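You operate a simulated robot arm through the tools that you are given. There is no shell and no other tool. Be economical: measure what you need, move in short steps, check, and stop when the job is done.

Carry out the task below with a simulated two-armed robot. There is one attempt and no reset: what you move stays moved.

JOB
Pug out two clay logs and put them in the brown drawer.
Fine: stop the mill before you take them; shut the drawer and the nozzle cap. Where these are worked on the way, their far stop is far enough and under half their travel is too little: brown drawer.
Where things are to end (x, y in the base frame): clay log within 6 cm of [80, -99]; clay log within 6 cm of [75, -84].

It is judged by the outcome, as a careful person would: the job done as asked, and still so three seconds after it is handed in. It fails if anything else is knocked over, pushed out of place, dropped, spilled or broken. Lids that push on must go on centred and level and be pressed home; caps that screw on are set level and turned clockwise until they are tight.

ROBOT AND FRAMES
Two 7-joint arms with two-finger parallel grippers on one trunk, on a base that drives. Base frame: it is fixed to the floor where the robot stands at the start and does not move with it; the origin is under the middle of the robot, x ahead of it, y to its left, z up. Readings come in cm, rad, newtons and seconds.
The left shoulder is at the start at [5, 16.5, 108], the right one opposite. With the tool pointing down near the work surface each hand reaches from about 10 to 64 cm from the robot's upright axis, wherever it stands, measured 20 degrees to its own side. Places, roughly: brown drawer [80, -90, 60]; clay log (6x11x5 cm) [90, -50, 90]; clay mill [80, -20, 90]; inside of the brown drawer [90, -90, 60]; long clay lump (9x6x4 cm) [90, -70, 60]; nozzle cap [90, -60, 90]. Payload 3.91 kg a hand.
The TCP of each hand is the grasp point between the finger pads, 3 cm short of the fingertips. In the tool frame z runs along the fingers and y along their closing line. Largest opening 11 cm; finger width 2, thickness 1; the body of the gripper, 4.8 by 11.2 cm, starts 5.5 cm behind the TCP.
Orientation is that of the tool frame in the base frame, as a unit quaternion [w, x, y, z]. With the fingers straight down and closing along the base's y, the tool's x points along the base's -x, its y along +y and its z along -z.

CONTROLS
- The arms move only by the tool apply_moves. It takes "left_series", "right_series" or both (then of equal length, played together; a hand with none holds still); each is text: rows parted by semicolons, each of 7 numbers parted by spaces: the shift along the base's x, y, z in cm, then the turn, a rotation vector about the base's x, y, z in rad, then the gripper command, from -1 (shut) to 1 (fully open), values between in proportion. In form: x y z rx ry rz jaw; .... A call has 1 to 8 rows; each row shifts and turns the commanded pose from where the row before left it. A row lasts 0.2 s, in which the tool goes at most 5 cm and 0.15 rad; a call with a longer step from one row to the next is refused whole, and so is a gripper value outside its range. A pose out of reach is approached as far as the arm can. The call stops where the force on the tool passes 40 N (or 10 N more than at its start, if that is more) or the arm is blocked; 0.2 s more then pass. The fingers move at their own pace (about 4.5 cm/s each) and stop on an object; they squeeze with about 24 N. The grip force told is the motor's: it shows also when the fingers shut on nothing. Time passes only in rows, and 0.2 s behind the last, so rows that do not move let the fingers close. The reply holds the time, the measured pose of the TCP, the force on the tool along the base axes, the opening and the grip force, in the units named above and with some noise, with the torque about the TCP (base axes, N m) and any sound that the robot's microphone picked up.
- Cameras (640 x 400 px; columns grow to the right, rows downward): "scene" is now at [11.52, -3.36, 126.87]; the picture's right is [-0.34, -0.94, 0.00], its down [-0.38, 0.13, -0.92] and it looks along [0.86, -0.31, -0.40] (base axes); focal length 234 px, centre (320, 200). "left" rides on the left gripper at [7.2, -1.7, -10.3] in its tool frame; the picture's right is [0.23, 0.97, 0.00], its down [-0.76, 0.18, -0.62] and it looks along [-0.61, 0.14, 0.78] (tool axes); focal length 222 px, centre (320, 200). "right" rides on the right gripper at [7.2, 1.7, -10.3] in its tool frame; the picture's right is [-0.23, 0.97, 0.00], its down [-0.76, -0.18, -0.62] and it looks along [-0.61, -0.14, 0.78] (tool axes); focal length 222 px, centre (320, 200). There is no depth. A picture from a camera that has moved, and an enlarged one, comes with that camera's place and axes in the base frame and with its lens.
- camera(camera): a new picture of that camera. The clock stands still meanwhile.
- move_column(by): slides the trunk up (or, below 0, down) by that many cm; the arms and the scene camera ride with it, the base frame stays. It gives what a move gives, with no picture.
- roll_base(legs): drives the robot by 1 to 6 legs, each [ahead, left, turn to the left] in cm, cm and rad, along the robot's own axes; the way and the turn of a leg run together, so that a leg with both is an arc; at most 150 cm and 3.142 rad a leg. The arms and the cameras ride along, it lands a little off, and it stops where it bumps. It gives what a move gives.
- pan_tilt(pan, tilt): turns the head with the scene camera to pan (to the left, within 1.396 rad either way) and tilt (down, from -0.506 to 1.204), counted from straight ahead of the robot. It gives what a move gives.
- zoom(camera, box): a new picture of the part [left, top, right, bottom] of that camera's present view, enlarged. The clock stands still meanwhile.
- job_done(): hands the job in; it is judged then, once.

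Work in short steps. Places have to be worked out from the pictures, the camera data and where the tool is seen: move nearer, look again, correct. Check each grasp and each placing, and mend what went wrong. You have 120 turns and 100 pictures in all, those below and enlarged ones among them. Open the grippers and draw the arms clear of the work before you hand the job in, unless the task says otherwise; then end with one line.

The tools are called after "Call:" as a command line: name --argument value ..., lists and objects as JSON in quotes. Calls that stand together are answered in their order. apply_moves: Moves the arms, as the interface text tells. Its arguments: {"type":"object","properties":{"left_series":{"type":"string"},"right_series":{"type":"string"}},"required":[]} The other tools are called the same way: move_column (by) slides the trunk up or down; roll_base (legs) drives the base; pan_tilt (pan, tilt) turns the head that bears the scene camera; camera (camera) takes a picture; zoom (camera, box) takes an enlarged picture of a part of a camera's view; job_done () hands the job in.

At the start:

```text
time: 0.0
left_ee_pos: [41.18, -5.5, 114.76]
left_tcp_rot: [0.0, 0.0, 1.0, 0.0]
left_contact_force: [0.2, 0.0, 0.2]
left_ft_torque: [0.03, -0.01, 0.0]
left_grip_width: 10.99
left_grasp_force: 0.0
right_ee_pos: [34.63, -37.99, 111.32]
right_tcp_rot: [0.0, -0.001, 1.0, 0.0]
right_contact_force: [0.2, -0.1, 0.4]
right_ft_torque: [0.03, 0.0, 0.01]
right_grip_width: 11.02
right_grasp_force: 0.1
trunk travel left (down, up): [-30.0, 20.3]
robot x, y, heading: [0.16, 0.38, -0.006]
head pan, tilt: [-0.344, 0.412]
```

scene: 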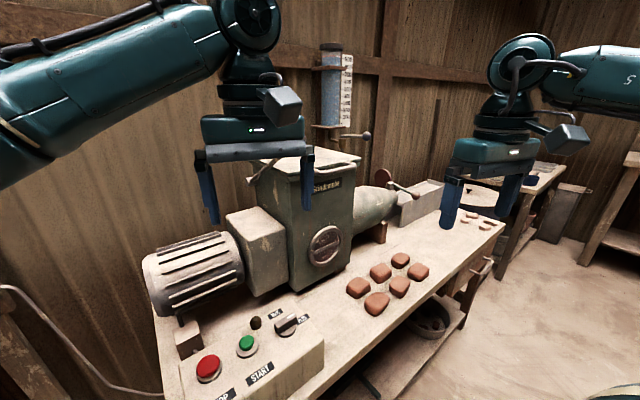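
right: 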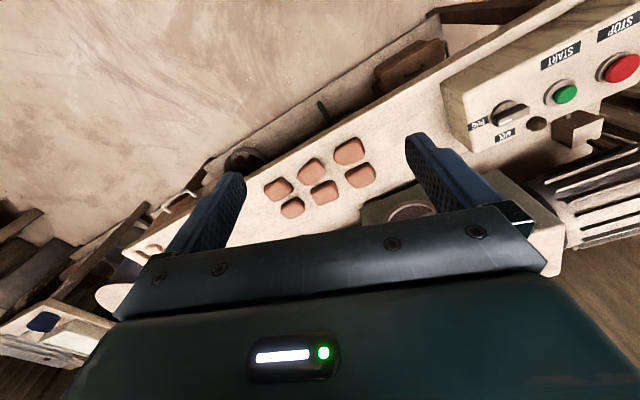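
left: 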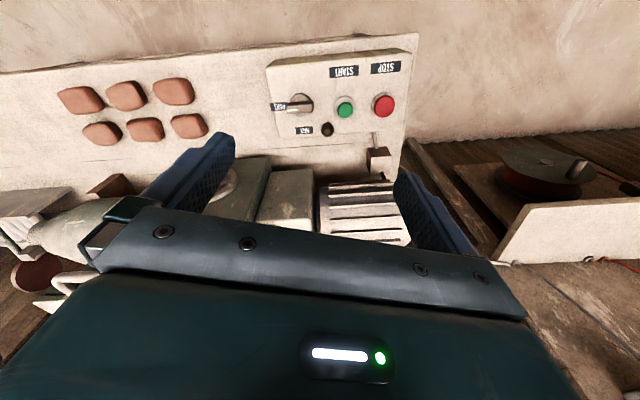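

I'll look at the mill and nozzle more closely first.

Call:
zoom --camera "scene" --box '[300, 120, 520, 260]'

Call:
zoom --camera "scene" --box '[140, 260, 360, 400]'

Call:
zoom --camera "scene" --box '[230, 30, 450, 170]'

```text
2.86 times, centred on (410, 190) of scene
camera zoom: at [11.52, -3.36, 126.87], right [-0.34, -0.94, 0.0], down [-0.38, 0.13, -0.92], along [0.86, -0.31, -0.4], focal length 667 px, centre (63, 229)
```

zoom: 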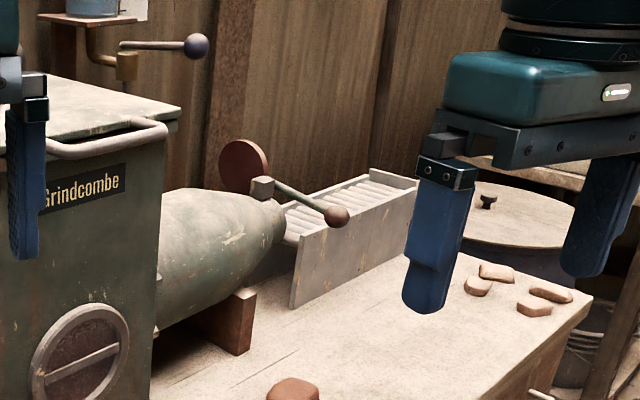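

```text
2.86 times, centred on (250, 330) of scene
camera zoom: at [11.52, -3.36, 126.87], right [-0.34, -0.94, 0.0], down [-0.38, 0.13, -0.92], along [0.86, -0.31, -0.4], focal length 667 px, centre (520, -171)
```

zoom: 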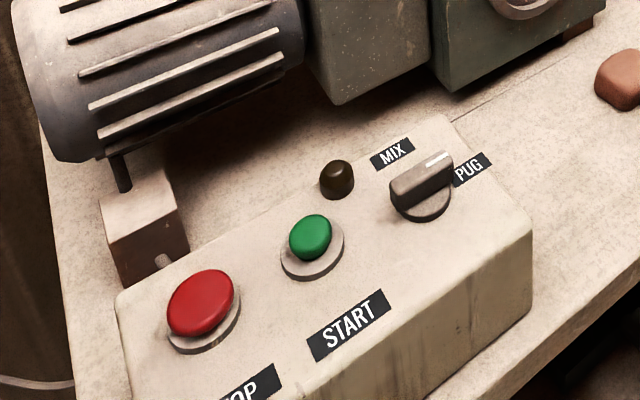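

```text
2.86 times, centred on (340, 100) of scene
camera zoom: at [11.52, -3.36, 126.87], right [-0.34, -0.94, 0.0], down [-0.38, 0.13, -0.92], along [0.86, -0.31, -0.4], focal length 667 px, centre (263, 486)
```

zoom: 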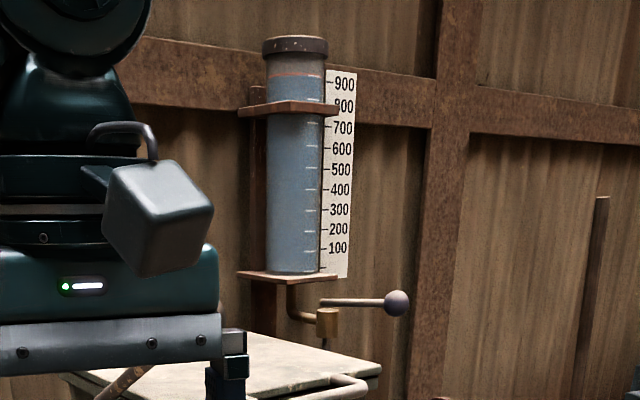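

The selector seems to be on PUG, and there's a nozzle cap disk with a ball lever. I'll drive right (toward −y) to see the nozzle and drawer.

Call:
roll_base --legs '[[-15, 0, 0], [0, -60, 0]]'

Call:
pan_tilt --pan 0.0 --tilt 0.6

Call:
camera --camera "scene"

```text
time: 6.8
left_ee_pos: [26.07, -66.34, 114.88]
left_tcp_rot: [0.0, 0.004, 1.0, 0.0]
left_contact_force: [0.0, -0.5, 0.0]
left_ft_torque: [0.01, 0.02, -0.02]
left_grip_width: 11.01
left_grasp_force: 0.0
right_ee_pos: [19.22, -98.57, 111.35]
right_tcp_rot: [0.0, 0.004, 1.0, 0.0]
right_contact_force: [0.2, -0.8, -0.1]
right_ft_torque: [0.0, 0.0, 0.05]
right_grip_width: 11.0
right_grasp_force: 0.1
trunk travel left (down, up): [-30.0, 20.3]
robot x, y, heading: [-14.99, -60.09, -0.011]
head pan, tilt: [-0.344, 0.412]
```

```text
time: 7.6
left_ee_pos: [26.08, -66.3, 114.8]
left_tcp_rot: [0.0, 0.003, 1.0, 0.0]
left_contact_force: [1.2, 0.5, 0.6]
left_ft_torque: [0.05, 0.0, -0.02]
left_grip_width: 11.01
left_grasp_force: 0.1
right_ee_pos: [19.15, -98.62, 111.39]
right_tcp_rot: [0.0, 0.003, 1.0, 0.0]
right_contact_force: [0.1, 1.3, 0.6]
right_ft_torque: [0.01, 0.0, -0.01]
right_grip_width: 10.99
right_grasp_force: 0.1
trunk travel left (down, up): [-30.0, 20.3]
robot x, y, heading: [-15.43, -60.97, -0.008]
head pan, tilt: [0.0, 0.6]
```

```text
93 pictures are left
camera scene: at [-3.54, -60.82, 125.16], right [-0.01, -1.0, 0.0], down [-0.56, 0.0, -0.83], along [0.83, -0.01, -0.56], focal length 234 px, centre (320, 200)
```

scene: 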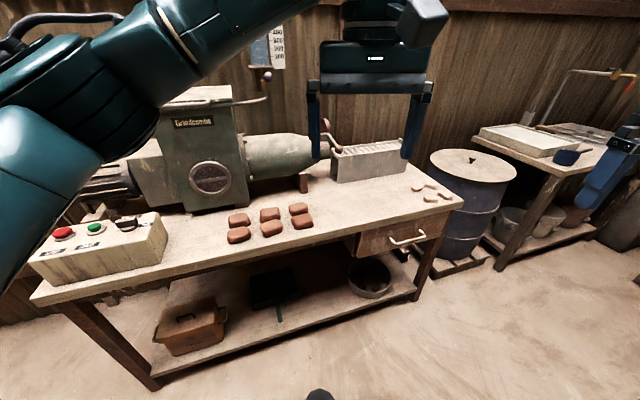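

Call:
zoom --camera "scene" --box '[230, 100, 470, 250]'

Call:
zoom --camera "scene" --box '[240, 190, 480, 340]'

```text
2.67 times, centred on (350, 175) of scene
camera zoom: at [-3.54, -60.82, 125.16], right [-0.01, -1.0, 0.0], down [-0.56, 0.0, -0.83], along [0.83, -0.01, -0.56], focal length 623 px, centre (240, 267)
```

zoom: 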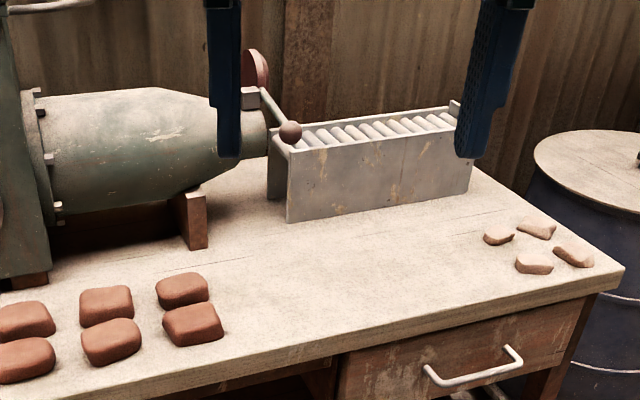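

```text
2.67 times, centred on (360, 265) of scene
camera zoom: at [-3.54, -60.82, 125.16], right [-0.01, -1.0, 0.0], down [-0.56, 0.0, -0.83], along [0.83, -0.01, -0.56], focal length 623 px, centre (213, 27)
```

zoom: 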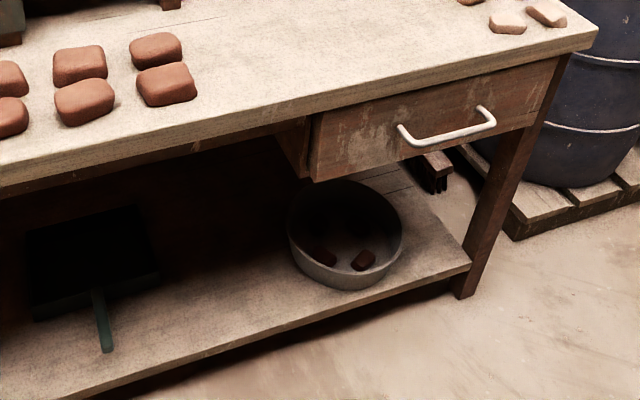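

The drawer front sits under the right part of the bench. I'll go further right and turn left to look at the nozzle mouth from its open end.

Call:
roll_base --legs '[[0, -55, 0.5]]'

Call:
pan_tilt --pan -0.1 --tilt 0.45

Call:
camera --camera "scene"

```text
time: 12.9
left_ee_pos: [36.76, -98.59, 114.89]
left_tcp_rot: [-0.001, -0.242, 0.97, 0.0]
left_contact_force: [0.1, 1.1, 0.5]
left_ft_torque: [-0.01, -0.01, -0.03]
left_grip_width: 11.0
left_grasp_force: 0.0
right_ee_pos: [45.91, -130.2, 111.56]
right_tcp_rot: [0.0, -0.242, 0.97, 0.0]
right_contact_force: [0.8, 0.8, 1.0]
right_ft_torque: [0.01, -0.03, 0.0]
right_grip_width: 10.99
right_grasp_force: 0.0
trunk travel left (down, up): [-30.0, 20.3]
robot x, y, heading: [-2.58, -112.57, 0.483]
head pan, tilt: [0.0, 0.6]
```

```text
time: 13.6
left_ee_pos: [36.77, -98.55, 114.83]
left_tcp_rot: [0.0, -0.242, 0.97, -0.001]
left_contact_force: [0.0, -1.0, 0.3]
left_ft_torque: [0.02, -0.01, 0.01]
left_grip_width: 11.02
left_grasp_force: 0.0
right_ee_pos: [46.04, -130.16, 111.38]
right_tcp_rot: [0.0, -0.243, 0.97, 0.0]
right_contact_force: [0.5, -0.1, 0.0]
right_ft_torque: [0.01, -0.02, -0.02]
right_grip_width: 11.01
right_grasp_force: 0.0
trunk travel left (down, up): [-30.0, 20.3]
robot x, y, heading: [-2.51, -112.72, 0.483]
head pan, tilt: [-0.099, 0.45]
```

```text
90 pictures are left
camera scene: at [8.63, -108.29, 126.51], right [0.38, -0.93, 0.0], down [-0.4, -0.17, -0.9], along [0.83, 0.34, -0.44], focal length 234 px, centre (320, 200)
```

scene: 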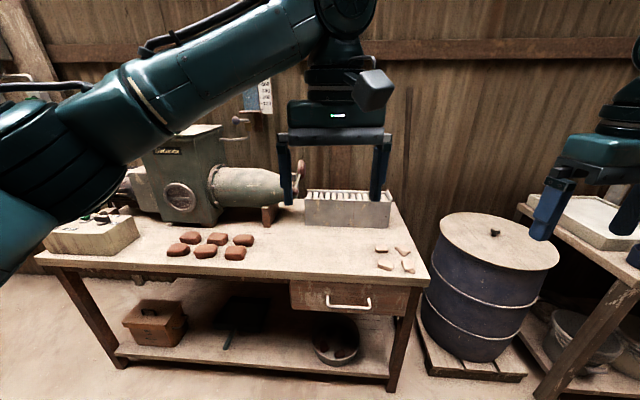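

Call:
zoom --camera "scene" --box '[220, 140, 420, 260]'

Call:
zoom --camera "scene" --box '[270, 240, 450, 380]'

```text
3.20 times, centred on (320, 200) of scene
camera zoom: at [8.63, -108.29, 126.51], right [0.38, -0.93, 0.0], down [-0.4, -0.17, -0.9], along [0.83, 0.34, -0.44], focal length 747 px, centre (320, 200)
```

zoom: 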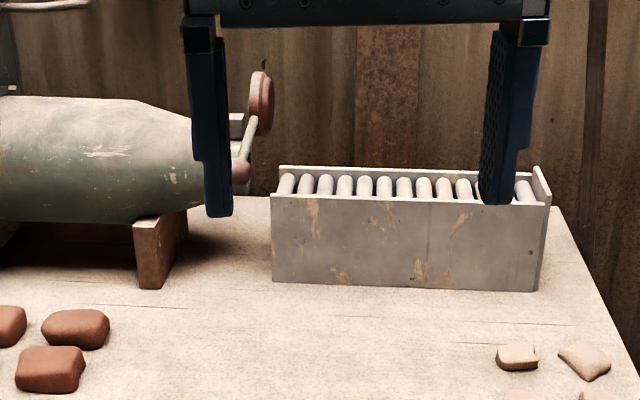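

```text
2.86 times, centred on (360, 310) of scene
camera zoom: at [8.63, -108.29, 126.51], right [0.38, -0.93, 0.0], down [-0.4, -0.17, -0.9], along [0.83, 0.34, -0.44], focal length 667 px, centre (206, -114)
```

zoom: 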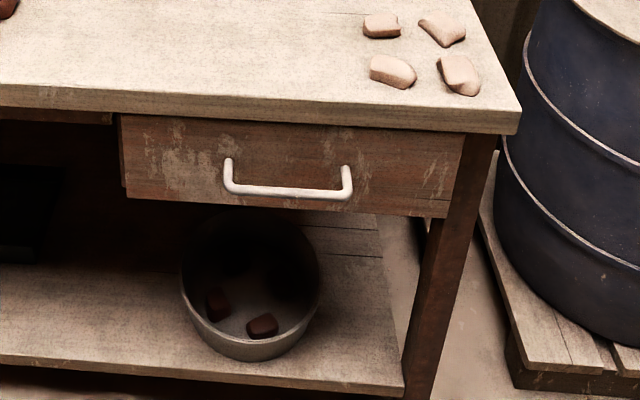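

I'll move the left hand out of the camera's view, to the robot's left.

Call:
apply_moves --left_series "-2.2 4.4 0 0 0 0 1;-2.2 4.4 0 0 0 0 1;-2.2 4.4 0 0 0 0 1;-2.2 4.4 0 0 0 0 1;-2.2 4.4 0 0 0 0 1;-2.2 4.4 0 0 0 0 1"

Call:
roll_base --legs '[[25, -8, 0.3]]'

Call:
pan_tilt --pan 0.0 --tilt 0.5

Call:
camera --camera "scene"

```text
time: 15.0
left_ee_pos: [23.27, -72.21, 115.11]
left_tcp_rot: [0.001, -0.241, 0.971, -0.001]
left_contact_force: [-0.3, 0.8, -0.1]
left_ft_torque: [-0.01, -0.04, -0.03]
left_grip_width: 10.98
left_grasp_force: 0.0
right_ee_pos: [45.93, -130.12, 111.44]
right_tcp_rot: [0.0, -0.243, 0.97, 0.0]
right_contact_force: [-0.2, 0.8, 0.2]
right_ft_torque: [0.0, -0.03, 0.0]
right_grip_width: 11.0
right_grasp_force: 0.2
trunk travel left (down, up): [-30.0, 20.3]
robot x, y, heading: [-2.27, -112.89, 0.483]
head pan, tilt: [-0.099, 0.45]
```

```text
time: 16.9
left_ee_pos: [35.27, -57.71, 115.12]
left_tcp_rot: [0.0, -0.387, 0.922, 0.0]
left_contact_force: [0.5, 0.0, 0.2]
left_ft_torque: [0.0, 0.02, 0.0]
left_grip_width: 11.0
left_grasp_force: 0.0
right_ee_pos: [74.04, -106.11, 111.33]
right_tcp_rot: [0.0, -0.386, 0.922, 0.0]
right_contact_force: [-0.9, 0.5, 0.3]
right_ft_torque: [0.03, 0.01, 0.0]
right_grip_width: 11.0
right_grasp_force: 0.0
trunk travel left (down, up): [-30.0, 20.3]
robot x, y, heading: [22.86, -103.83, 0.789]
head pan, tilt: [-0.099, 0.45]
```

```text
time: 17.5
left_ee_pos: [35.05, -57.64, 115.09]
left_tcp_rot: [0.0, -0.386, 0.922, 0.0]
left_contact_force: [-0.5, -0.1, 0.6]
left_ft_torque: [-0.04, -0.02, 0.01]
left_grip_width: 10.99
left_grasp_force: 0.0
right_ee_pos: [73.91, -106.03, 111.36]
right_tcp_rot: [0.0, -0.386, 0.923, 0.001]
right_contact_force: [0.2, 0.3, 0.0]
right_ft_torque: [-0.03, 0.02, -0.01]
right_grip_width: 11.02
right_grasp_force: 0.0
trunk travel left (down, up): [-30.0, 20.3]
robot x, y, heading: [22.69, -104.14, 0.793]
head pan, tilt: [0.0, 0.499]
```

```text
87 pictures are left
camera scene: at [31.0, -95.86, 126.07], right [0.71, -0.7, 0.0], down [-0.34, -0.34, -0.88], along [0.62, 0.62, -0.48], focal length 234 px, centre (320, 200)
```

scene: 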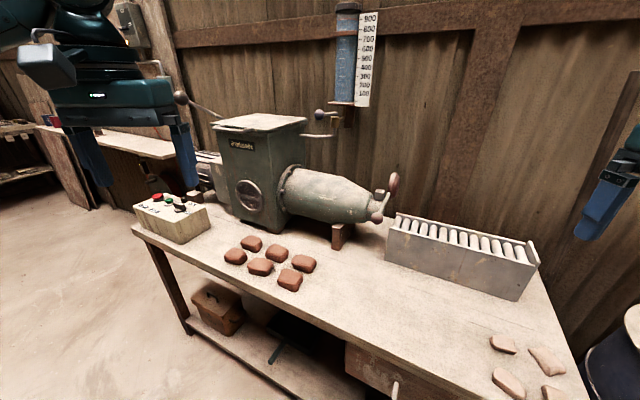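

Call:
zoom --camera "scene" --box '[330, 150, 450, 260]'

Call:
zoom --camera "scene" --box '[160, 70, 340, 230]'

```text
3.64 times, centred on (390, 205) of scene
camera zoom: at [31.0, -95.86, 126.07], right [0.71, -0.7, 0.0], down [-0.34, -0.34, -0.88], along [0.62, 0.62, -0.48], focal length 849 px, centre (66, 182)
```

zoom: 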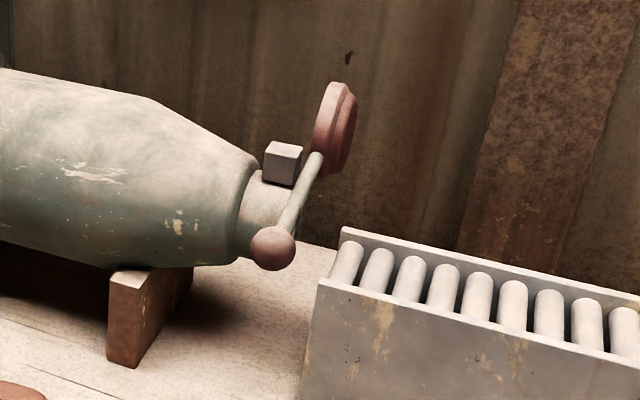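

```text
2.50 times, centred on (250, 150) of scene
camera zoom: at [31.0, -95.86, 126.07], right [0.71, -0.7, 0.0], down [-0.34, -0.34, -0.88], along [0.62, 0.62, -0.48], focal length 584 px, centre (495, 325)
```

zoom: 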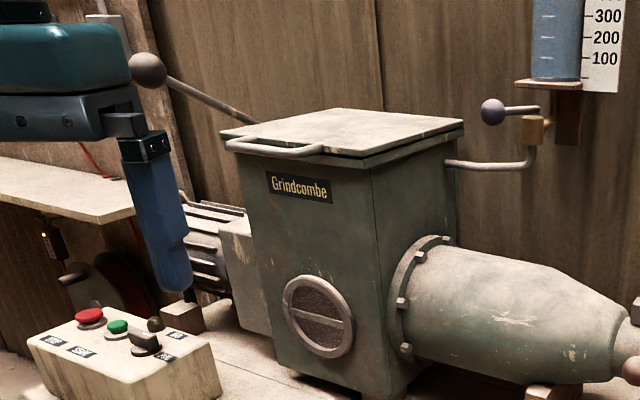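

Triangulating: the bench is skewed about 0.29 rad. The green button is near (45,−0.4,83), red near (43,6,83). The cap pivot is near (91,−66,93) with the disk swung to the back, so it's open; the ball lever is at (80,−69,91). The selector bar points at PUG. I'll go back to the control box.

Call:
roll_base --legs '[[-25, 0, 0], [0, 0, -0.79], [-5, 102, 0]]'

Call:
pan_tilt --pan -0.1 --tilt 0.6

Call:
camera --camera "scene"

Call:
camera --camera "left"

```text
time: 30.3
left_ee_pos: [43.92, 3.13, 115.04]
left_tcp_rot: [-0.001, 0.012, 1.0, 0.0]
left_contact_force: [-0.3, 0.0, 0.3]
left_ft_torque: [0.0, -0.01, 0.03]
left_grip_width: 11.01
left_grasp_force: 0.1
right_ee_pos: [35.32, -58.28, 111.3]
right_tcp_rot: [0.0, 0.011, 1.0, 0.0]
right_contact_force: [0.3, 0.0, 0.6]
right_ft_torque: [0.01, -0.01, -0.03]
right_grip_width: 11.0
right_grasp_force: 0.0
trunk travel left (down, up): [-30.0, 20.3]
robot x, y, heading: [1.69, -19.7, -0.021]
head pan, tilt: [0.0, 0.499]
```

```text
time: 31.0
left_ee_pos: [44.0, 3.13, 115.15]
left_tcp_rot: [-0.001, 0.013, 1.0, -0.001]
left_contact_force: [0.5, -0.2, -0.5]
left_ft_torque: [0.03, 0.0, 0.0]
left_grip_width: 10.99
left_grasp_force: 0.0
right_ee_pos: [35.42, -58.42, 111.43]
right_tcp_rot: [0.0, 0.012, 1.0, 0.0]
right_contact_force: [0.3, -0.3, -0.2]
right_ft_torque: [0.01, 0.01, -0.03]
right_grip_width: 11.01
right_grasp_force: 0.1
trunk travel left (down, up): [-30.0, 20.3]
robot x, y, heading: [1.82, -19.8, -0.026]
head pan, tilt: [-0.099, 0.6]
```

```text
84 pictures are left
camera scene: at [13.24, -21.07, 125.16], right [-0.12, -0.99, 0.0], down [-0.56, 0.07, -0.83], along [0.82, -0.1, -0.56], focal length 234 px, centre (320, 200)
```

scene: 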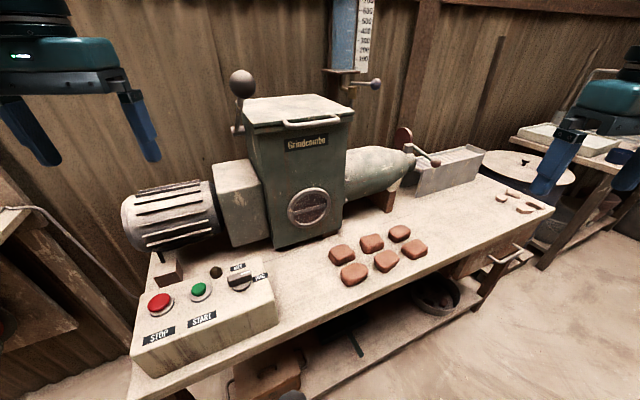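

```text
83 pictures are left
camera left: at [36.79, 1.71, 125.3], right [-0.2, 0.98, 0.0], down [0.77, 0.16, 0.62], along [0.61, 0.13, -0.78], focal length 222 px, centre (320, 200)
```

left: 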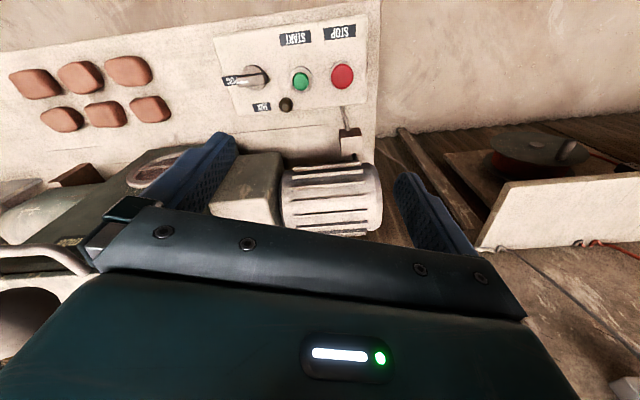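

The green button is at about (45.1, 0.1, 83). I'll close the left gripper and go down above it, with tips at about 86.5.

Call:
apply_moves --left_series "1.1 -3 0 0 0 0.0 -1;0 0 -4.5 0 0 0 -1;0 0 -4.5 0 0 0 -1;0 0 -4.5 0 0 0 -1;0 0 -4.5 0 0 0 -1;0 0 -4.5 0 0 0 -1;0 0 -3 0 0 0 -1"

Call:
camera --camera "left"

Call:
zoom --camera "scene" --box '[110, 210, 290, 350]'

```text
time: 32.6
left_ee_pos: [45.28, 0.06, 89.48]
left_tcp_rot: [0.001, 0.012, 1.0, 0.001]
left_contact_force: [-0.8, 0.5, -0.1]
left_ft_torque: [0.0, 0.02, 0.02]
left_grip_width: 0.0
left_grasp_force: 23.5
right_ee_pos: [35.3, -58.5, 111.4]
right_tcp_rot: [0.0, 0.011, 1.0, 0.0]
right_contact_force: [0.1, 0.7, 0.0]
right_ft_torque: [-0.02, -0.01, -0.01]
right_grip_width: 11.02
right_grasp_force: 0.1
trunk travel left (down, up): [-30.0, 20.3]
robot x, y, heading: [1.53, -19.73, -0.023]
head pan, tilt: [-0.099, 0.6]
```

```text
82 pictures are left
camera left: at [38.04, -1.28, 99.81], right [-0.2, 0.98, 0.0], down [0.76, 0.16, 0.62], along [0.61, 0.13, -0.78], focal length 222 px, centre (320, 200)
```

left: 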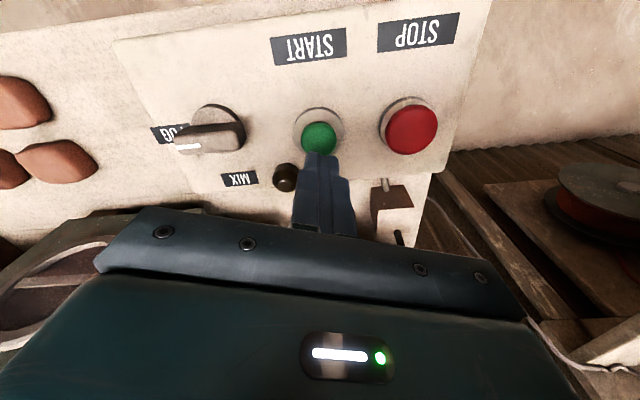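

```text
2.86 times, centred on (200, 280) of scene
camera zoom: at [13.25, -21.07, 125.16], right [-0.12, -0.99, 0.0], down [-0.56, 0.07, -0.83], along [0.82, -0.1, -0.57], focal length 667 px, centre (663, -29)
```

zoom: 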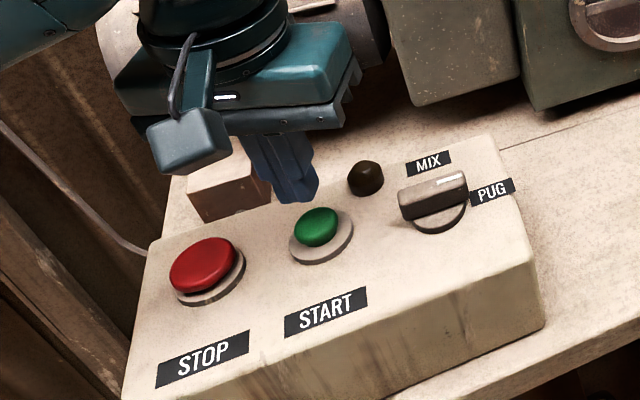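

The tip is right above, slightly short. I'll shift +0.4 in x and descend slowly to press.

Call:
apply_moves --left_series "0.4 0.3 -1 0 0 0 -1;0 0 -1.5 0 0 0 -1;0 0 -1 0 0 0 -1;0 0 -0.7 0 0 0 -1;0 0 -0.5 0 0 0 -1;0 0 -0.5 0 0 0 -1;0 0 -0.4 0 0 0 -1"

```text
time: 33.7
left_ee_pos: [45.59, 0.41, 86.27]
left_tcp_rot: [0.01, 0.011, 1.0, -0.001]
left_contact_force: [-7.4, 3.2, 23.8]
left_ft_torque: [0.03, 0.37, -0.04]
left_grip_width: 0.01
left_grasp_force: 24.5
right_ee_pos: [34.95, -58.35, 111.65]
right_tcp_rot: [0.001, 0.011, 1.0, 0.001]
right_contact_force: [0.6, -0.1, -0.7]
right_ft_torque: [0.02, 0.01, 0.02]
right_grip_width: 10.97
right_grasp_force: 0.0
trunk travel left (down, up): [-30.0, 20.3]
robot x, y, heading: [1.69, -19.74, -0.022]
head pan, tilt: [-0.099, 0.6]
heard: click
stopped in row 5 (left hand): the force on the tool passed its limit at 44 N (the readings are from after the stop); the commanded pose is now the measured one
```

Heard a click. I'll lift off, listen for the motor, and look.

Call:
apply_moves --left_series "0 0 2 0 0 0 -1;0 0 2 0 0 0 -1"

Call:
camera --camera "scene"

```text
time: 34.3
left_ee_pos: [45.6, 0.43, 89.62]
left_tcp_rot: [0.005, 0.011, 1.0, -0.001]
left_contact_force: [0.3, 0.8, -0.6]
left_ft_torque: [-0.02, -0.03, 0.0]
left_grip_width: 0.01
left_grasp_force: 24.2
right_ee_pos: [35.39, -58.49, 111.31]
right_tcp_rot: [0.0, 0.011, 1.0, 0.001]
right_contact_force: [-0.8, 0.7, 0.1]
right_ft_torque: [0.02, -0.03, -0.02]
right_grip_width: 11.03
right_grasp_force: 0.0
trunk travel left (down, up): [-30.0, 20.3]
robot x, y, heading: [1.72, -19.93, -0.023]
head pan, tilt: [-0.099, 0.6]
```

```text
80 pictures are left
camera scene: at [13.25, -21.06, 125.13], right [-0.12, -0.99, 0.0], down [-0.56, 0.07, -0.82], along [0.82, -0.1, -0.57], focal length 234 px, centre (320, 200)
```

scene: 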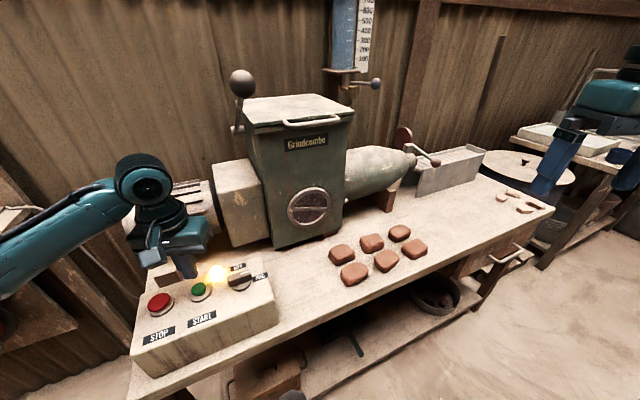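

The lamp is lit, so the mill is running. I'll hover over the red button, wait, and watch the nozzle.

Call:
apply_moves --left_series "0 0 1 0 0 0 -1;-1.3 3.2 0 0 0 0 -1;-1.2 3.1 0 0 0 0 -1;0 0 -1 0 0 0 -1"

Call:
zoom --camera "scene" --box '[360, 110, 500, 210]'

Call:
camera --camera "left"

```text
time: 35.3
left_ee_pos: [43.14, 6.8, 89.74]
left_tcp_rot: [0.005, 0.012, 1.0, -0.001]
left_contact_force: [-0.3, -0.4, -0.3]
left_ft_torque: [0.02, -0.02, 0.01]
left_grip_width: 0.01
left_grasp_force: 24.0
right_ee_pos: [35.49, -58.35, 111.37]
right_tcp_rot: [0.0, 0.012, 1.0, 0.001]
right_contact_force: [0.1, 0.3, 0.7]
right_ft_torque: [-0.01, 0.02, 0.04]
right_grip_width: 11.0
right_grasp_force: 0.0
trunk travel left (down, up): [-30.0, 20.3]
robot x, y, heading: [1.59, -19.68, -0.025]
head pan, tilt: [-0.099, 0.6]
```

```text
4.00 times, centred on (430, 160) of scene
camera zoom: at [13.24, -21.06, 125.16], right [-0.12, -0.99, 0.0], down [-0.56, 0.07, -0.83], along [0.82, -0.1, -0.56], focal length 934 px, centre (-120, 360)
```

zoom: 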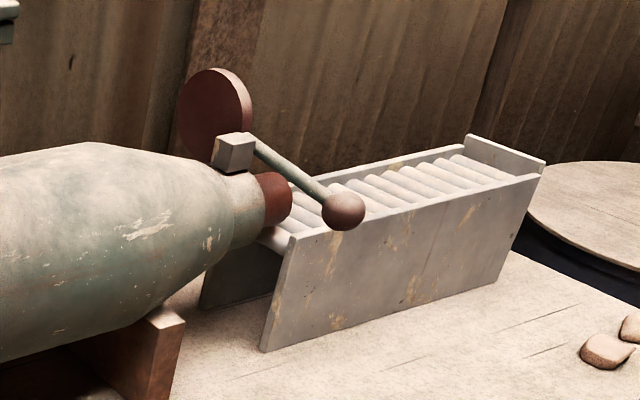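

```text
78 pictures are left
camera left: at [35.91, 5.42, 99.98], right [-0.2, 0.98, 0.0], down [0.76, 0.16, 0.63], along [0.62, 0.13, -0.78], focal length 222 px, centre (320, 200)
```

left: 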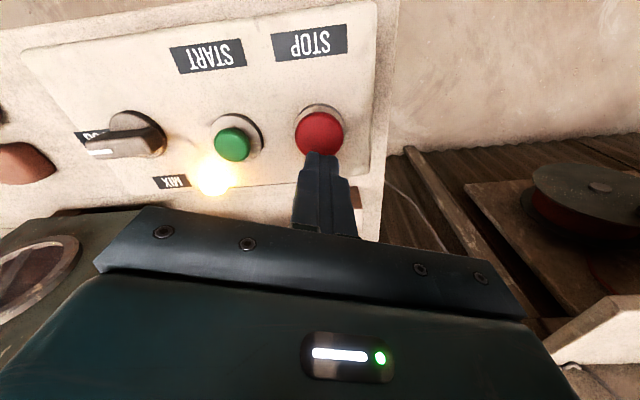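

Clay is coming out. I'll wait and watch.

Call:
apply_moves --left_series "0 0 0 0 0 0 -1;0 0 0 0 0 0 -1;0 0 0 0 0 0 -1;0 0 0 0 0 0 -1;0 0 0 0 0 0 -1;0 0 0 0 0 0 -1;0 0 0 0 0 0 -1;0 0 0 0 0 0 -1"

Call:
zoom --camera "scene" --box '[360, 110, 500, 210]'

```text
time: 37.1
left_ee_pos: [43.25, 6.9, 89.83]
left_tcp_rot: [0.005, 0.011, 1.0, 0.0]
left_contact_force: [-1.2, 0.0, 0.1]
left_ft_torque: [0.0, 0.0, 0.0]
left_grip_width: 0.0
left_grasp_force: 24.1
right_ee_pos: [35.35, -58.28, 111.44]
right_tcp_rot: [-0.001, 0.012, 1.0, 0.0]
right_contact_force: [-0.1, 0.2, 0.1]
right_ft_torque: [-0.01, 0.0, -0.01]
right_grip_width: 11.03
right_grasp_force: 0.0
trunk travel left (down, up): [-30.0, 20.3]
robot x, y, heading: [1.84, -19.72, -0.022]
head pan, tilt: [-0.099, 0.6]
```

```text
4.00 times, centred on (430, 160) of scene
camera zoom: at [13.23, -21.06, 125.16], right [-0.12, -0.99, 0.0], down [-0.56, 0.07, -0.83], along [0.82, -0.1, -0.56], focal length 934 px, centre (-120, 360)
```

zoom: 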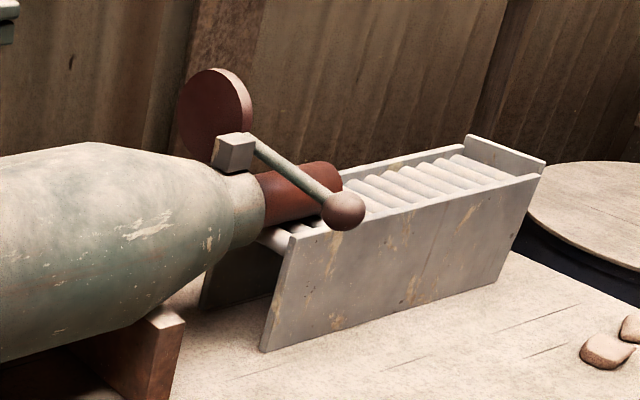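

Call:
apply_moves --left_series "0 0 0 0 0 0 -1;0 0 0 0 0 0 -1;0 0 0 0 0 0 -1;0 0 0 0 0 0 -1;0 0 0 0 0 0 -1;0 0 0 0 0 0 -1;0 0 0 0 0 0 -1;0 0 0 0 0 0 -1"

Call:
zoom --camera "scene" --box '[360, 110, 500, 210]'

```text
time: 38.9
left_ee_pos: [43.23, 6.78, 89.86]
left_tcp_rot: [0.006, 0.012, 1.0, -0.001]
left_contact_force: [-0.9, 0.0, 0.0]
left_ft_torque: [-0.02, -0.03, 0.01]
left_grip_width: 0.02
left_grasp_force: 24.0
right_ee_pos: [35.45, -58.31, 111.39]
right_tcp_rot: [0.001, 0.011, 1.0, 0.0]
right_contact_force: [0.7, -0.7, 0.1]
right_ft_torque: [-0.01, 0.01, -0.01]
right_grip_width: 10.99
right_grasp_force: 0.1
trunk travel left (down, up): [-30.0, 20.3]
robot x, y, heading: [1.43, -19.47, -0.024]
head pan, tilt: [-0.099, 0.6]
```

```text
4.00 times, centred on (430, 160) of scene
camera zoom: at [13.23, -21.06, 125.16], right [-0.12, -0.99, 0.0], down [-0.56, 0.07, -0.83], along [0.82, -0.1, -0.56], focal length 934 px, centre (-120, 360)
```

zoom: 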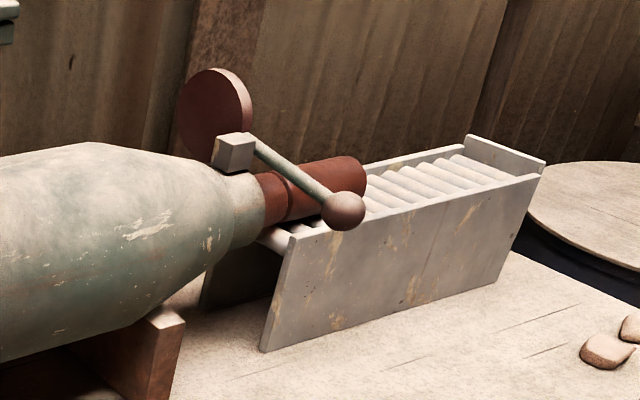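

The first log has been cut and the second is starting. I'll keep waiting.

Call:
apply_moves --left_series "0 0 0 0 0 0 -1;0 0 0 0 0 0 -1;0 0 0 0 0 0 -1;0 0 0 0 0 0 -1;0 0 0 0 0 0 -1;0 0 0 0 0 0 -1;0 0 0 0 0 0 -1;0 0 0 0 0 0 -1"

Call:
zoom --camera "scene" --box '[360, 110, 500, 210]'

```text
time: 40.7
left_ee_pos: [43.28, 6.77, 89.86]
left_tcp_rot: [0.005, 0.011, 1.0, 0.0]
left_contact_force: [0.1, -0.4, -0.1]
left_ft_torque: [0.0, 0.02, -0.02]
left_grip_width: 0.0
left_grasp_force: 23.7
right_ee_pos: [35.37, -58.44, 111.41]
right_tcp_rot: [0.0, 0.012, 1.0, 0.0]
right_contact_force: [0.1, 0.4, -0.2]
right_ft_torque: [-0.02, -0.01, 0.04]
right_grip_width: 10.99
right_grasp_force: 0.0
trunk travel left (down, up): [-30.0, 20.3]
robot x, y, heading: [1.78, -19.6, -0.026]
head pan, tilt: [-0.099, 0.6]
```

```text
4.00 times, centred on (430, 160) of scene
camera zoom: at [13.23, -21.06, 125.16], right [-0.12, -0.99, 0.0], down [-0.56, 0.07, -0.83], along [0.82, -0.1, -0.56], focal length 934 px, centre (-120, 360)
```

zoom: 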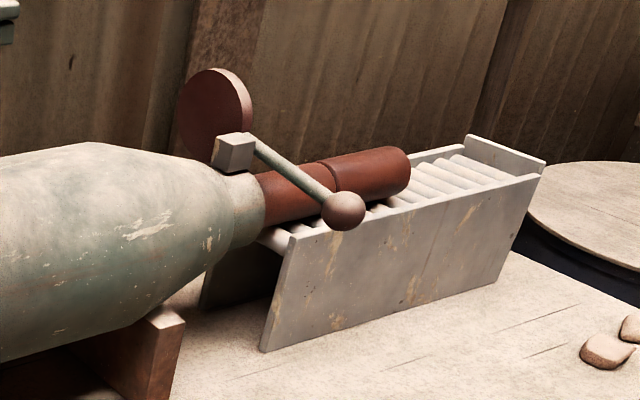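

The second log is nearly full length. I'll press STOP now.

Call:
apply_moves --left_series "0 0 -1.5 0 0 0 -1;0 0 -1 0 0 0 -1;0 0 -0.7 0 0 0 -1;0 0 -0.6 0 0 0 -1;0 0 -0.5 0 0 0 -1;0 0 -0.5 0 0 0 -1;0 0 -0.5 0 0 0 -1;0 0 -0.5 0 0 0 -1"

Call:
zoom --camera "scene" --box '[360, 110, 500, 210]'

```text
time: 42.0
left_ee_pos: [43.22, 6.79, 86.29]
left_tcp_rot: [0.016, 0.01, 1.0, -0.001]
left_contact_force: [-9.4, 1.2, 26.0]
left_ft_torque: [0.03, 0.33, -0.04]
left_grip_width: 0.01
left_grasp_force: 24.0
right_ee_pos: [34.95, -58.46, 111.43]
right_tcp_rot: [0.002, 0.011, 1.0, 0.001]
right_contact_force: [-0.3, -0.3, 0.5]
right_ft_torque: [0.0, 0.02, 0.02]
right_grip_width: 10.98
right_grasp_force: 0.2
trunk travel left (down, up): [-30.0, 20.3]
robot x, y, heading: [1.44, -19.66, -0.023]
head pan, tilt: [-0.099, 0.6]
heard: click
stopped in row 6 (left hand): the force on the tool passed its limit at 44 N (the readings are from after the stop); the commanded pose is now the measured one
```

```text
4.00 times, centred on (430, 160) of scene
camera zoom: at [12.85, -21.19, 125.25], right [-0.12, -0.99, 0.0], down [-0.56, 0.07, -0.83], along [0.82, -0.1, -0.56], focal length 934 px, centre (-120, 360)
```

zoom: 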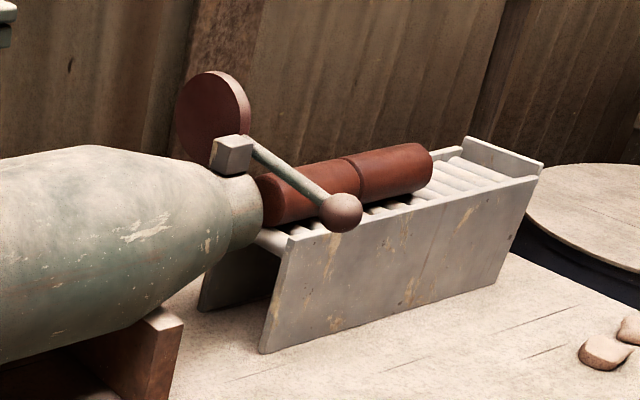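

The second log looks complete with its rear end showing. I'll lift off and check the lamp.

Call:
apply_moves --left_series "0 0 2 0 0 0 -1;0 0 4 0 0 0 -1;0 0 5 0 0 0 -1;0 0 5 0 0 0 -1;0 0 5 0 0 0 0;0 0 5 0 0 0 1"

Call:
camera --camera "scene"

Call:
zoom --camera "scene" --box '[380, 120, 460, 180]'

```text
time: 43.4
left_ee_pos: [43.36, 7.03, 111.73]
left_tcp_rot: [0.008, 0.01, 1.0, -0.001]
left_contact_force: [-0.4, 0.5, -0.4]
left_ft_torque: [-0.01, 0.02, -0.01]
left_grip_width: 4.93
left_grasp_force: 0.0
right_ee_pos: [35.27, -58.45, 111.23]
right_tcp_rot: [0.0, 0.011, 1.0, 0.0]
right_contact_force: [0.1, 0.2, -0.3]
right_ft_torque: [-0.01, -0.01, -0.01]
right_grip_width: 11.0
right_grasp_force: 0.1
trunk travel left (down, up): [-30.0, 20.3]
robot x, y, heading: [1.38, -19.49, -0.023]
head pan, tilt: [-0.099, 0.6]
```

```text
73 pictures are left
camera scene: at [13.19, -21.08, 125.16], right [-0.12, -0.99, 0.0], down [-0.56, 0.07, -0.83], along [0.82, -0.1, -0.56], focal length 234 px, centre (320, 200)
```

scene: 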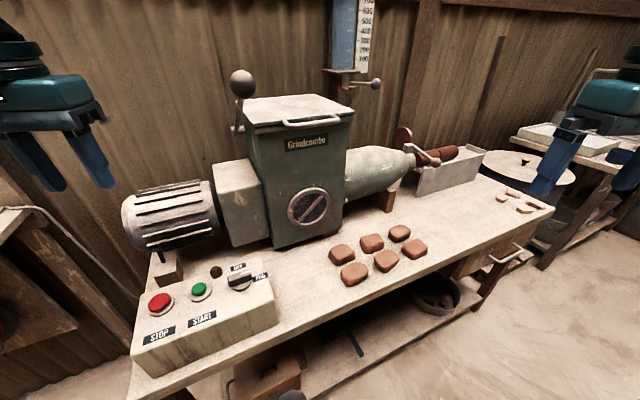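

```text
6.67 times, centred on (420, 150) of scene
camera zoom: at [13.19, -21.08, 125.16], right [-0.12, -0.99, 0.0], down [-0.56, 0.07, -0.83], along [0.82, -0.1, -0.56], focal length 1557 px, centre (-347, 533)
```

zoom: 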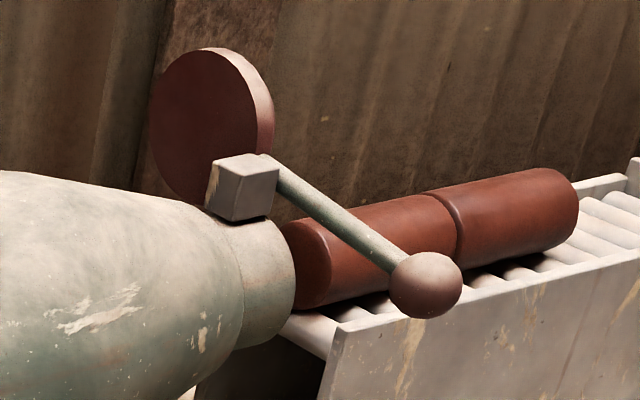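

Lamp off; both logs are cleanly cut on the rollers. Now I'll drive to face the bench squarely in front of the drawer, staying back.

Call:
roll_base --legs '[[-20, 0, 0.31], [0, -84, 0], [14, 0, 0]]'

Call:
pan_tilt --pan 0.0 --tilt 0.85

Call:
camera --camera "scene"

```text
time: 53.0
left_ee_pos: [49.78, -57.62, 111.75]
left_tcp_rot: [0.009, -0.147, 0.989, 0.0]
left_contact_force: [-0.9, -0.4, -0.9]
left_ft_torque: [0.0, 0.01, -0.01]
left_grip_width: 10.99
left_grasp_force: 0.0
right_ee_pos: [62.47, -122.32, 111.27]
right_tcp_rot: [-0.001, -0.146, 0.989, -0.001]
right_contact_force: [-0.4, -0.2, 0.3]
right_ft_torque: [-0.01, -0.03, -0.01]
right_grip_width: 11.03
right_grasp_force: 0.1
trunk travel left (down, up): [-30.0, 20.3]
robot x, y, heading: [18.43, -96.04, 0.296]
head pan, tilt: [-0.099, 0.6]
```

```text
time: 53.8
left_ee_pos: [49.79, -57.63, 111.78]
left_tcp_rot: [0.01, -0.147, 0.989, 0.0]
left_contact_force: [0.5, 0.2, 0.5]
left_ft_torque: [0.01, 0.03, -0.02]
left_grip_width: 10.96
left_grasp_force: 0.0
right_ee_pos: [62.31, -122.34, 111.36]
right_tcp_rot: [0.0, -0.146, 0.989, 0.001]
right_contact_force: [-0.1, 0.1, -0.1]
right_ft_torque: [0.0, -0.03, -0.01]
right_grip_width: 11.02
right_grasp_force: 0.1
trunk travel left (down, up): [-30.0, 20.3]
robot x, y, heading: [18.44, -95.87, 0.295]
head pan, tilt: [0.0, 0.85]
```

```text
71 pictures are left
camera scene: at [28.51, -93.17, 123.07], right [0.29, -0.96, 0.0], down [-0.72, -0.22, -0.66], along [0.63, 0.19, -0.75], focal length 234 px, centre (320, 200)
```

scene: 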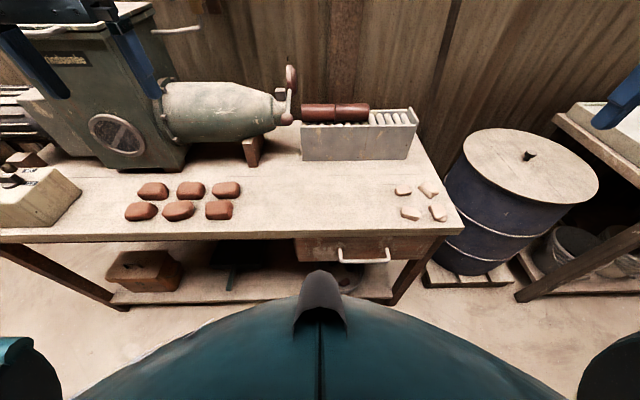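

The view is square-on now: logs at about bench-depth v≈65, u≈97 and 107; handle at u≈111. I'll pull the left hand back and start turning the right hand 90° so it closes across the logs.

Call:
apply_moves --left_series "-3.6 -1.1 1 0 0 0 1;-3.6 -1.1 1 0 0 0 1;-3.6 -1.1 1 0 0 0 1;-3.6 -1.1 1 0 0 0 1;0 0 0 0 0 0 1;0 0 0 0 0 0 1;0 0 0 0 0 0 1;0 0 0 0 0 0 1" --right_series "0 0 0 0 0 0.15 1;0 0 0 0 0 0.15 1;0 0 0 0 0 0.15 1;0 0 0 0 0 0.15 1;0 0 0 0 0 0.15 1;0 0 0 0 0 0.15 1;0 0 0 0 0 0.15 1;0 0 0 0 0 0.15 1"

Call:
apply_moves --right_series "-1 3.5 0 0 0 0.13 1;-1 3.5 0 0 0 0.12 1;-1 3.5 0 0 0 0.12 1;-1 3.5 0 0 0 0 1"

Call:
roll_base --legs '[[8, 9, 0]]'

Call:
camera --camera "right"

Call:
camera --camera "scene"

```text
time: 55.5
left_ee_pos: [35.22, -62.21, 115.46]
left_tcp_rot: [0.01, -0.146, 0.989, 0.001]
left_contact_force: [-0.2, 0.8, 0.2]
left_ft_torque: [0.0, 0.0, -0.01]
left_grip_width: 10.98
left_grasp_force: 0.0
right_ee_pos: [51.92, -110.08, 109.77]
right_tcp_rot: [-0.001, -0.679, 0.734, 0.0]
right_contact_force: [0.7, -0.1, 0.3]
right_ft_torque: [0.02, 0.03, -0.01]
right_grip_width: 11.0
right_grasp_force: 0.1
right hand out of reach, approached as far as the arm can: row 4, 5, 6, 7, 8
trunk travel left (down, up): [-30.0, 20.3]
robot x, y, heading: [18.39, -96.0, 0.29]
head pan, tilt: [0.0, 0.85]
```

```text
time: 56.5
left_ee_pos: [35.2, -62.24, 115.5]
left_tcp_rot: [0.01, -0.147, 0.989, 0.001]
left_contact_force: [0.0, -0.4, -0.9]
left_ft_torque: [0.0, -0.01, 0.02]
left_grip_width: 11.0
left_grasp_force: 0.1
right_ee_pos: [46.35, -97.42, 109.79]
right_tcp_rot: [-0.001, 0.802, -0.597, -0.002]
right_contact_force: [0.5, -0.1, -0.3]
right_ft_torque: [0.01, 0.02, 0.0]
right_grip_width: 11.0
right_grasp_force: 0.0
right hand out of reach, approached as far as the arm can: row 2, 3, 4
trunk travel left (down, up): [-30.0, 20.3]
robot x, y, heading: [18.16, -96.09, 0.289]
head pan, tilt: [0.0, 0.85]
```

```text
time: 58.0
left_ee_pos: [40.23, -51.12, 115.38]
left_tcp_rot: [0.009, -0.148, 0.989, 0.0]
left_contact_force: [0.1, 0.0, -0.1]
left_ft_torque: [-0.04, 0.02, -0.01]
left_grip_width: 11.0
left_grasp_force: 0.1
right_ee_pos: [51.42, -86.33, 109.79]
right_tcp_rot: [0.0, 0.802, -0.597, 0.0]
right_contact_force: [0.0, -0.6, 0.5]
right_ft_torque: [-0.01, -0.04, 0.05]
right_grip_width: 10.98
right_grasp_force: 0.0
trunk travel left (down, up): [-30.0, 20.3]
robot x, y, heading: [23.45, -85.31, 0.295]
head pan, tilt: [0.0, 0.85]
```

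```text
70 pictures are left
camera right: at [52.07, -93.74, 120.04], right [-1.0, -0.06, 0.0], down [-0.05, 0.78, 0.63], along [-0.04, 0.62, -0.78], focal length 222 px, centre (320, 200)
```

right: 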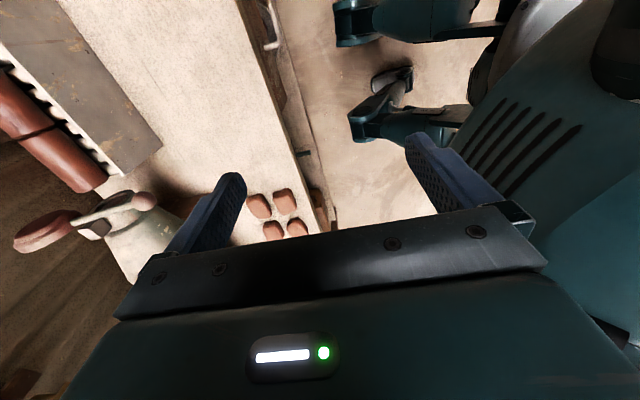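

```text
69 pictures are left
camera scene: at [33.57, -82.17, 123.06], right [0.29, -0.96, 0.0], down [-0.72, -0.22, -0.66], along [0.63, 0.19, -0.75], focal length 234 px, centre (320, 200)
```

scene: 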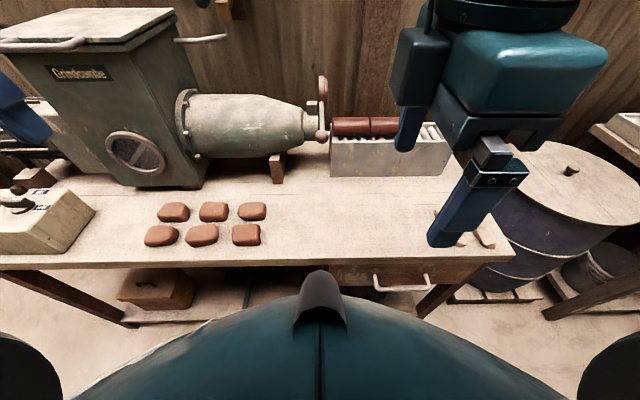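

The right hand is turned. I'll test whether it can reach forward in this orientation.

Call:
apply_moves --right_series "5 0 0 0 0 0 1;5 0 0 0 0 0 1;4.6 -2 0 0 0 0 1;4.6 -2 0 0 0 0 1;4.6 -2 0 0 0 0 1"

```text
refused: row 3 steps farther than a row can; nothing moved
```

Call:
apply_moves --right_series "4.9 0 0 0 0 0 1;4.9 0 0 0 0 0 1;4.5 -2 0 0 0 0 1;4.5 -2 0 0 0 0 1;4.5 -2 0 0 0 0 1"

```text
time: 59.2
left_ee_pos: [40.21, -51.34, 115.61]
left_tcp_rot: [0.009, -0.147, 0.989, 0.0]
left_contact_force: [-0.7, 0.2, 0.4]
left_ft_torque: [0.02, 0.02, -0.01]
left_grip_width: 11.0
left_grasp_force: 0.0
right_ee_pos: [52.26, -88.78, 111.53]
right_tcp_rot: [-0.001, 0.801, -0.598, 0.0]
right_contact_force: [-0.1, 0.1, -0.4]
right_ft_torque: [0.0, 0.01, 0.0]
right_grip_width: 11.0
right_grasp_force: 0.1
right hand out of reach, approached as far as the arm can: row 1, 2, 3, 4, 5
trunk travel left (down, up): [-30.0, 20.3]
robot x, y, heading: [23.61, -85.1, 0.293]
head pan, tilt: [0.0, 0.85]
```

That orientation is limited for the right arm. The mirrored choice is the left hand turned +90°, which also puts its camera away from the lever. I'll turn the right back and the left by +90°.

Call:
apply_moves --left_series "0 0 0 0 0 0.15 1;0 0 0 0 0 0.15 1;0 0 0 0 0 0.15 1;0 0 0 0 0 0.15 1;0 0 0 0 0 0.15 1;0 0 0 0 0 0.15 1;0 0 0 0 0 0.15 1;0 0 0 0 0 0.15 1" --right_series "0 -1 0 0 0 -0.15 1;0 -1 0 0 0 -0.15 1;0 -1 0 0 0 -0.15 1;0 -1 0 0 0 -0.15 1;0 -1 0 0 0 -0.15 1;0 -1 0 0 0 -0.15 1;0 -1 0 0 0 -0.15 1;0 -1 0 0 0 -0.15 1"

Call:
apply_moves --left_series "1 -3.5 0 0 0 0.13 1;1 -3.5 0 0 0 0.12 1;1 -3.5 0 0 0 0.12 1;0 0 0 0 0 0 1" --right_series "0 -4 0 0 0 -0.13 1;0 -4 0 0 0 -0.12 1;0 -4 0 0 0 -0.12 1;0 -4 0 0 0 0 1"

Call:
apply_moves --left_series "4.7 1.4 0 0 0 0 1;4.7 1.4 0 0 0 0 1;4.7 1.4 0 0 0 0 1"

```text
time: 61.0
left_ee_pos: [40.22, -51.46, 115.48]
left_tcp_rot: [0.007, -0.681, 0.732, 0.006]
left_contact_force: [0.1, -0.3, -0.3]
left_ft_torque: [0.02, 0.04, 0.0]
left_grip_width: 10.97
left_grasp_force: 0.1
right_ee_pos: [52.39, -96.63, 111.2]
right_tcp_rot: [0.002, -0.326, 0.945, 0.001]
right_contact_force: [-0.2, 0.4, -0.4]
right_ft_torque: [-0.01, 0.02, 0.0]
right_grip_width: 11.01
right_grasp_force: 0.1
trunk travel left (down, up): [-30.0, 20.3]
robot x, y, heading: [23.49, -85.11, 0.295]
head pan, tilt: [0.0, 0.85]
```

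```text
time: 62.0
left_ee_pos: [42.96, -61.69, 115.73]
left_tcp_rot: [-0.007, 0.805, -0.594, -0.007]
left_contact_force: [0.1, 0.1, 0.6]
left_ft_torque: [-0.02, -0.03, -0.03]
left_grip_width: 11.01
left_grasp_force: 0.0
right_ee_pos: [52.37, -112.56, 111.23]
right_tcp_rot: [0.002, -0.147, 0.989, -0.001]
right_contact_force: [-0.5, -1.0, 0.4]
right_ft_torque: [0.04, -0.06, 0.02]
right_grip_width: 11.02
right_grasp_force: 0.1
trunk travel left (down, up): [-30.0, 20.3]
robot x, y, heading: [23.69, -84.77, 0.296]
head pan, tilt: [0.0, 0.85]
```

```text
time: 62.8
left_ee_pos: [57.45, -57.6, 115.71]
left_tcp_rot: [-0.006, 0.803, -0.596, -0.008]
left_contact_force: [0.4, 0.3, -0.1]
left_ft_torque: [-0.01, 0.0, -0.03]
left_grip_width: 10.98
left_grasp_force: 0.1
right_ee_pos: [52.45, -112.54, 111.04]
right_tcp_rot: [0.0, -0.146, 0.989, 0.0]
right_contact_force: [0.3, 0.3, 0.7]
right_ft_torque: [0.01, 0.0, 0.0]
right_grip_width: 11.0
right_grasp_force: 0.0
trunk travel left (down, up): [-30.0, 20.3]
robot x, y, heading: [23.3, -85.16, 0.299]
head pan, tilt: [0.0, 0.85]
```

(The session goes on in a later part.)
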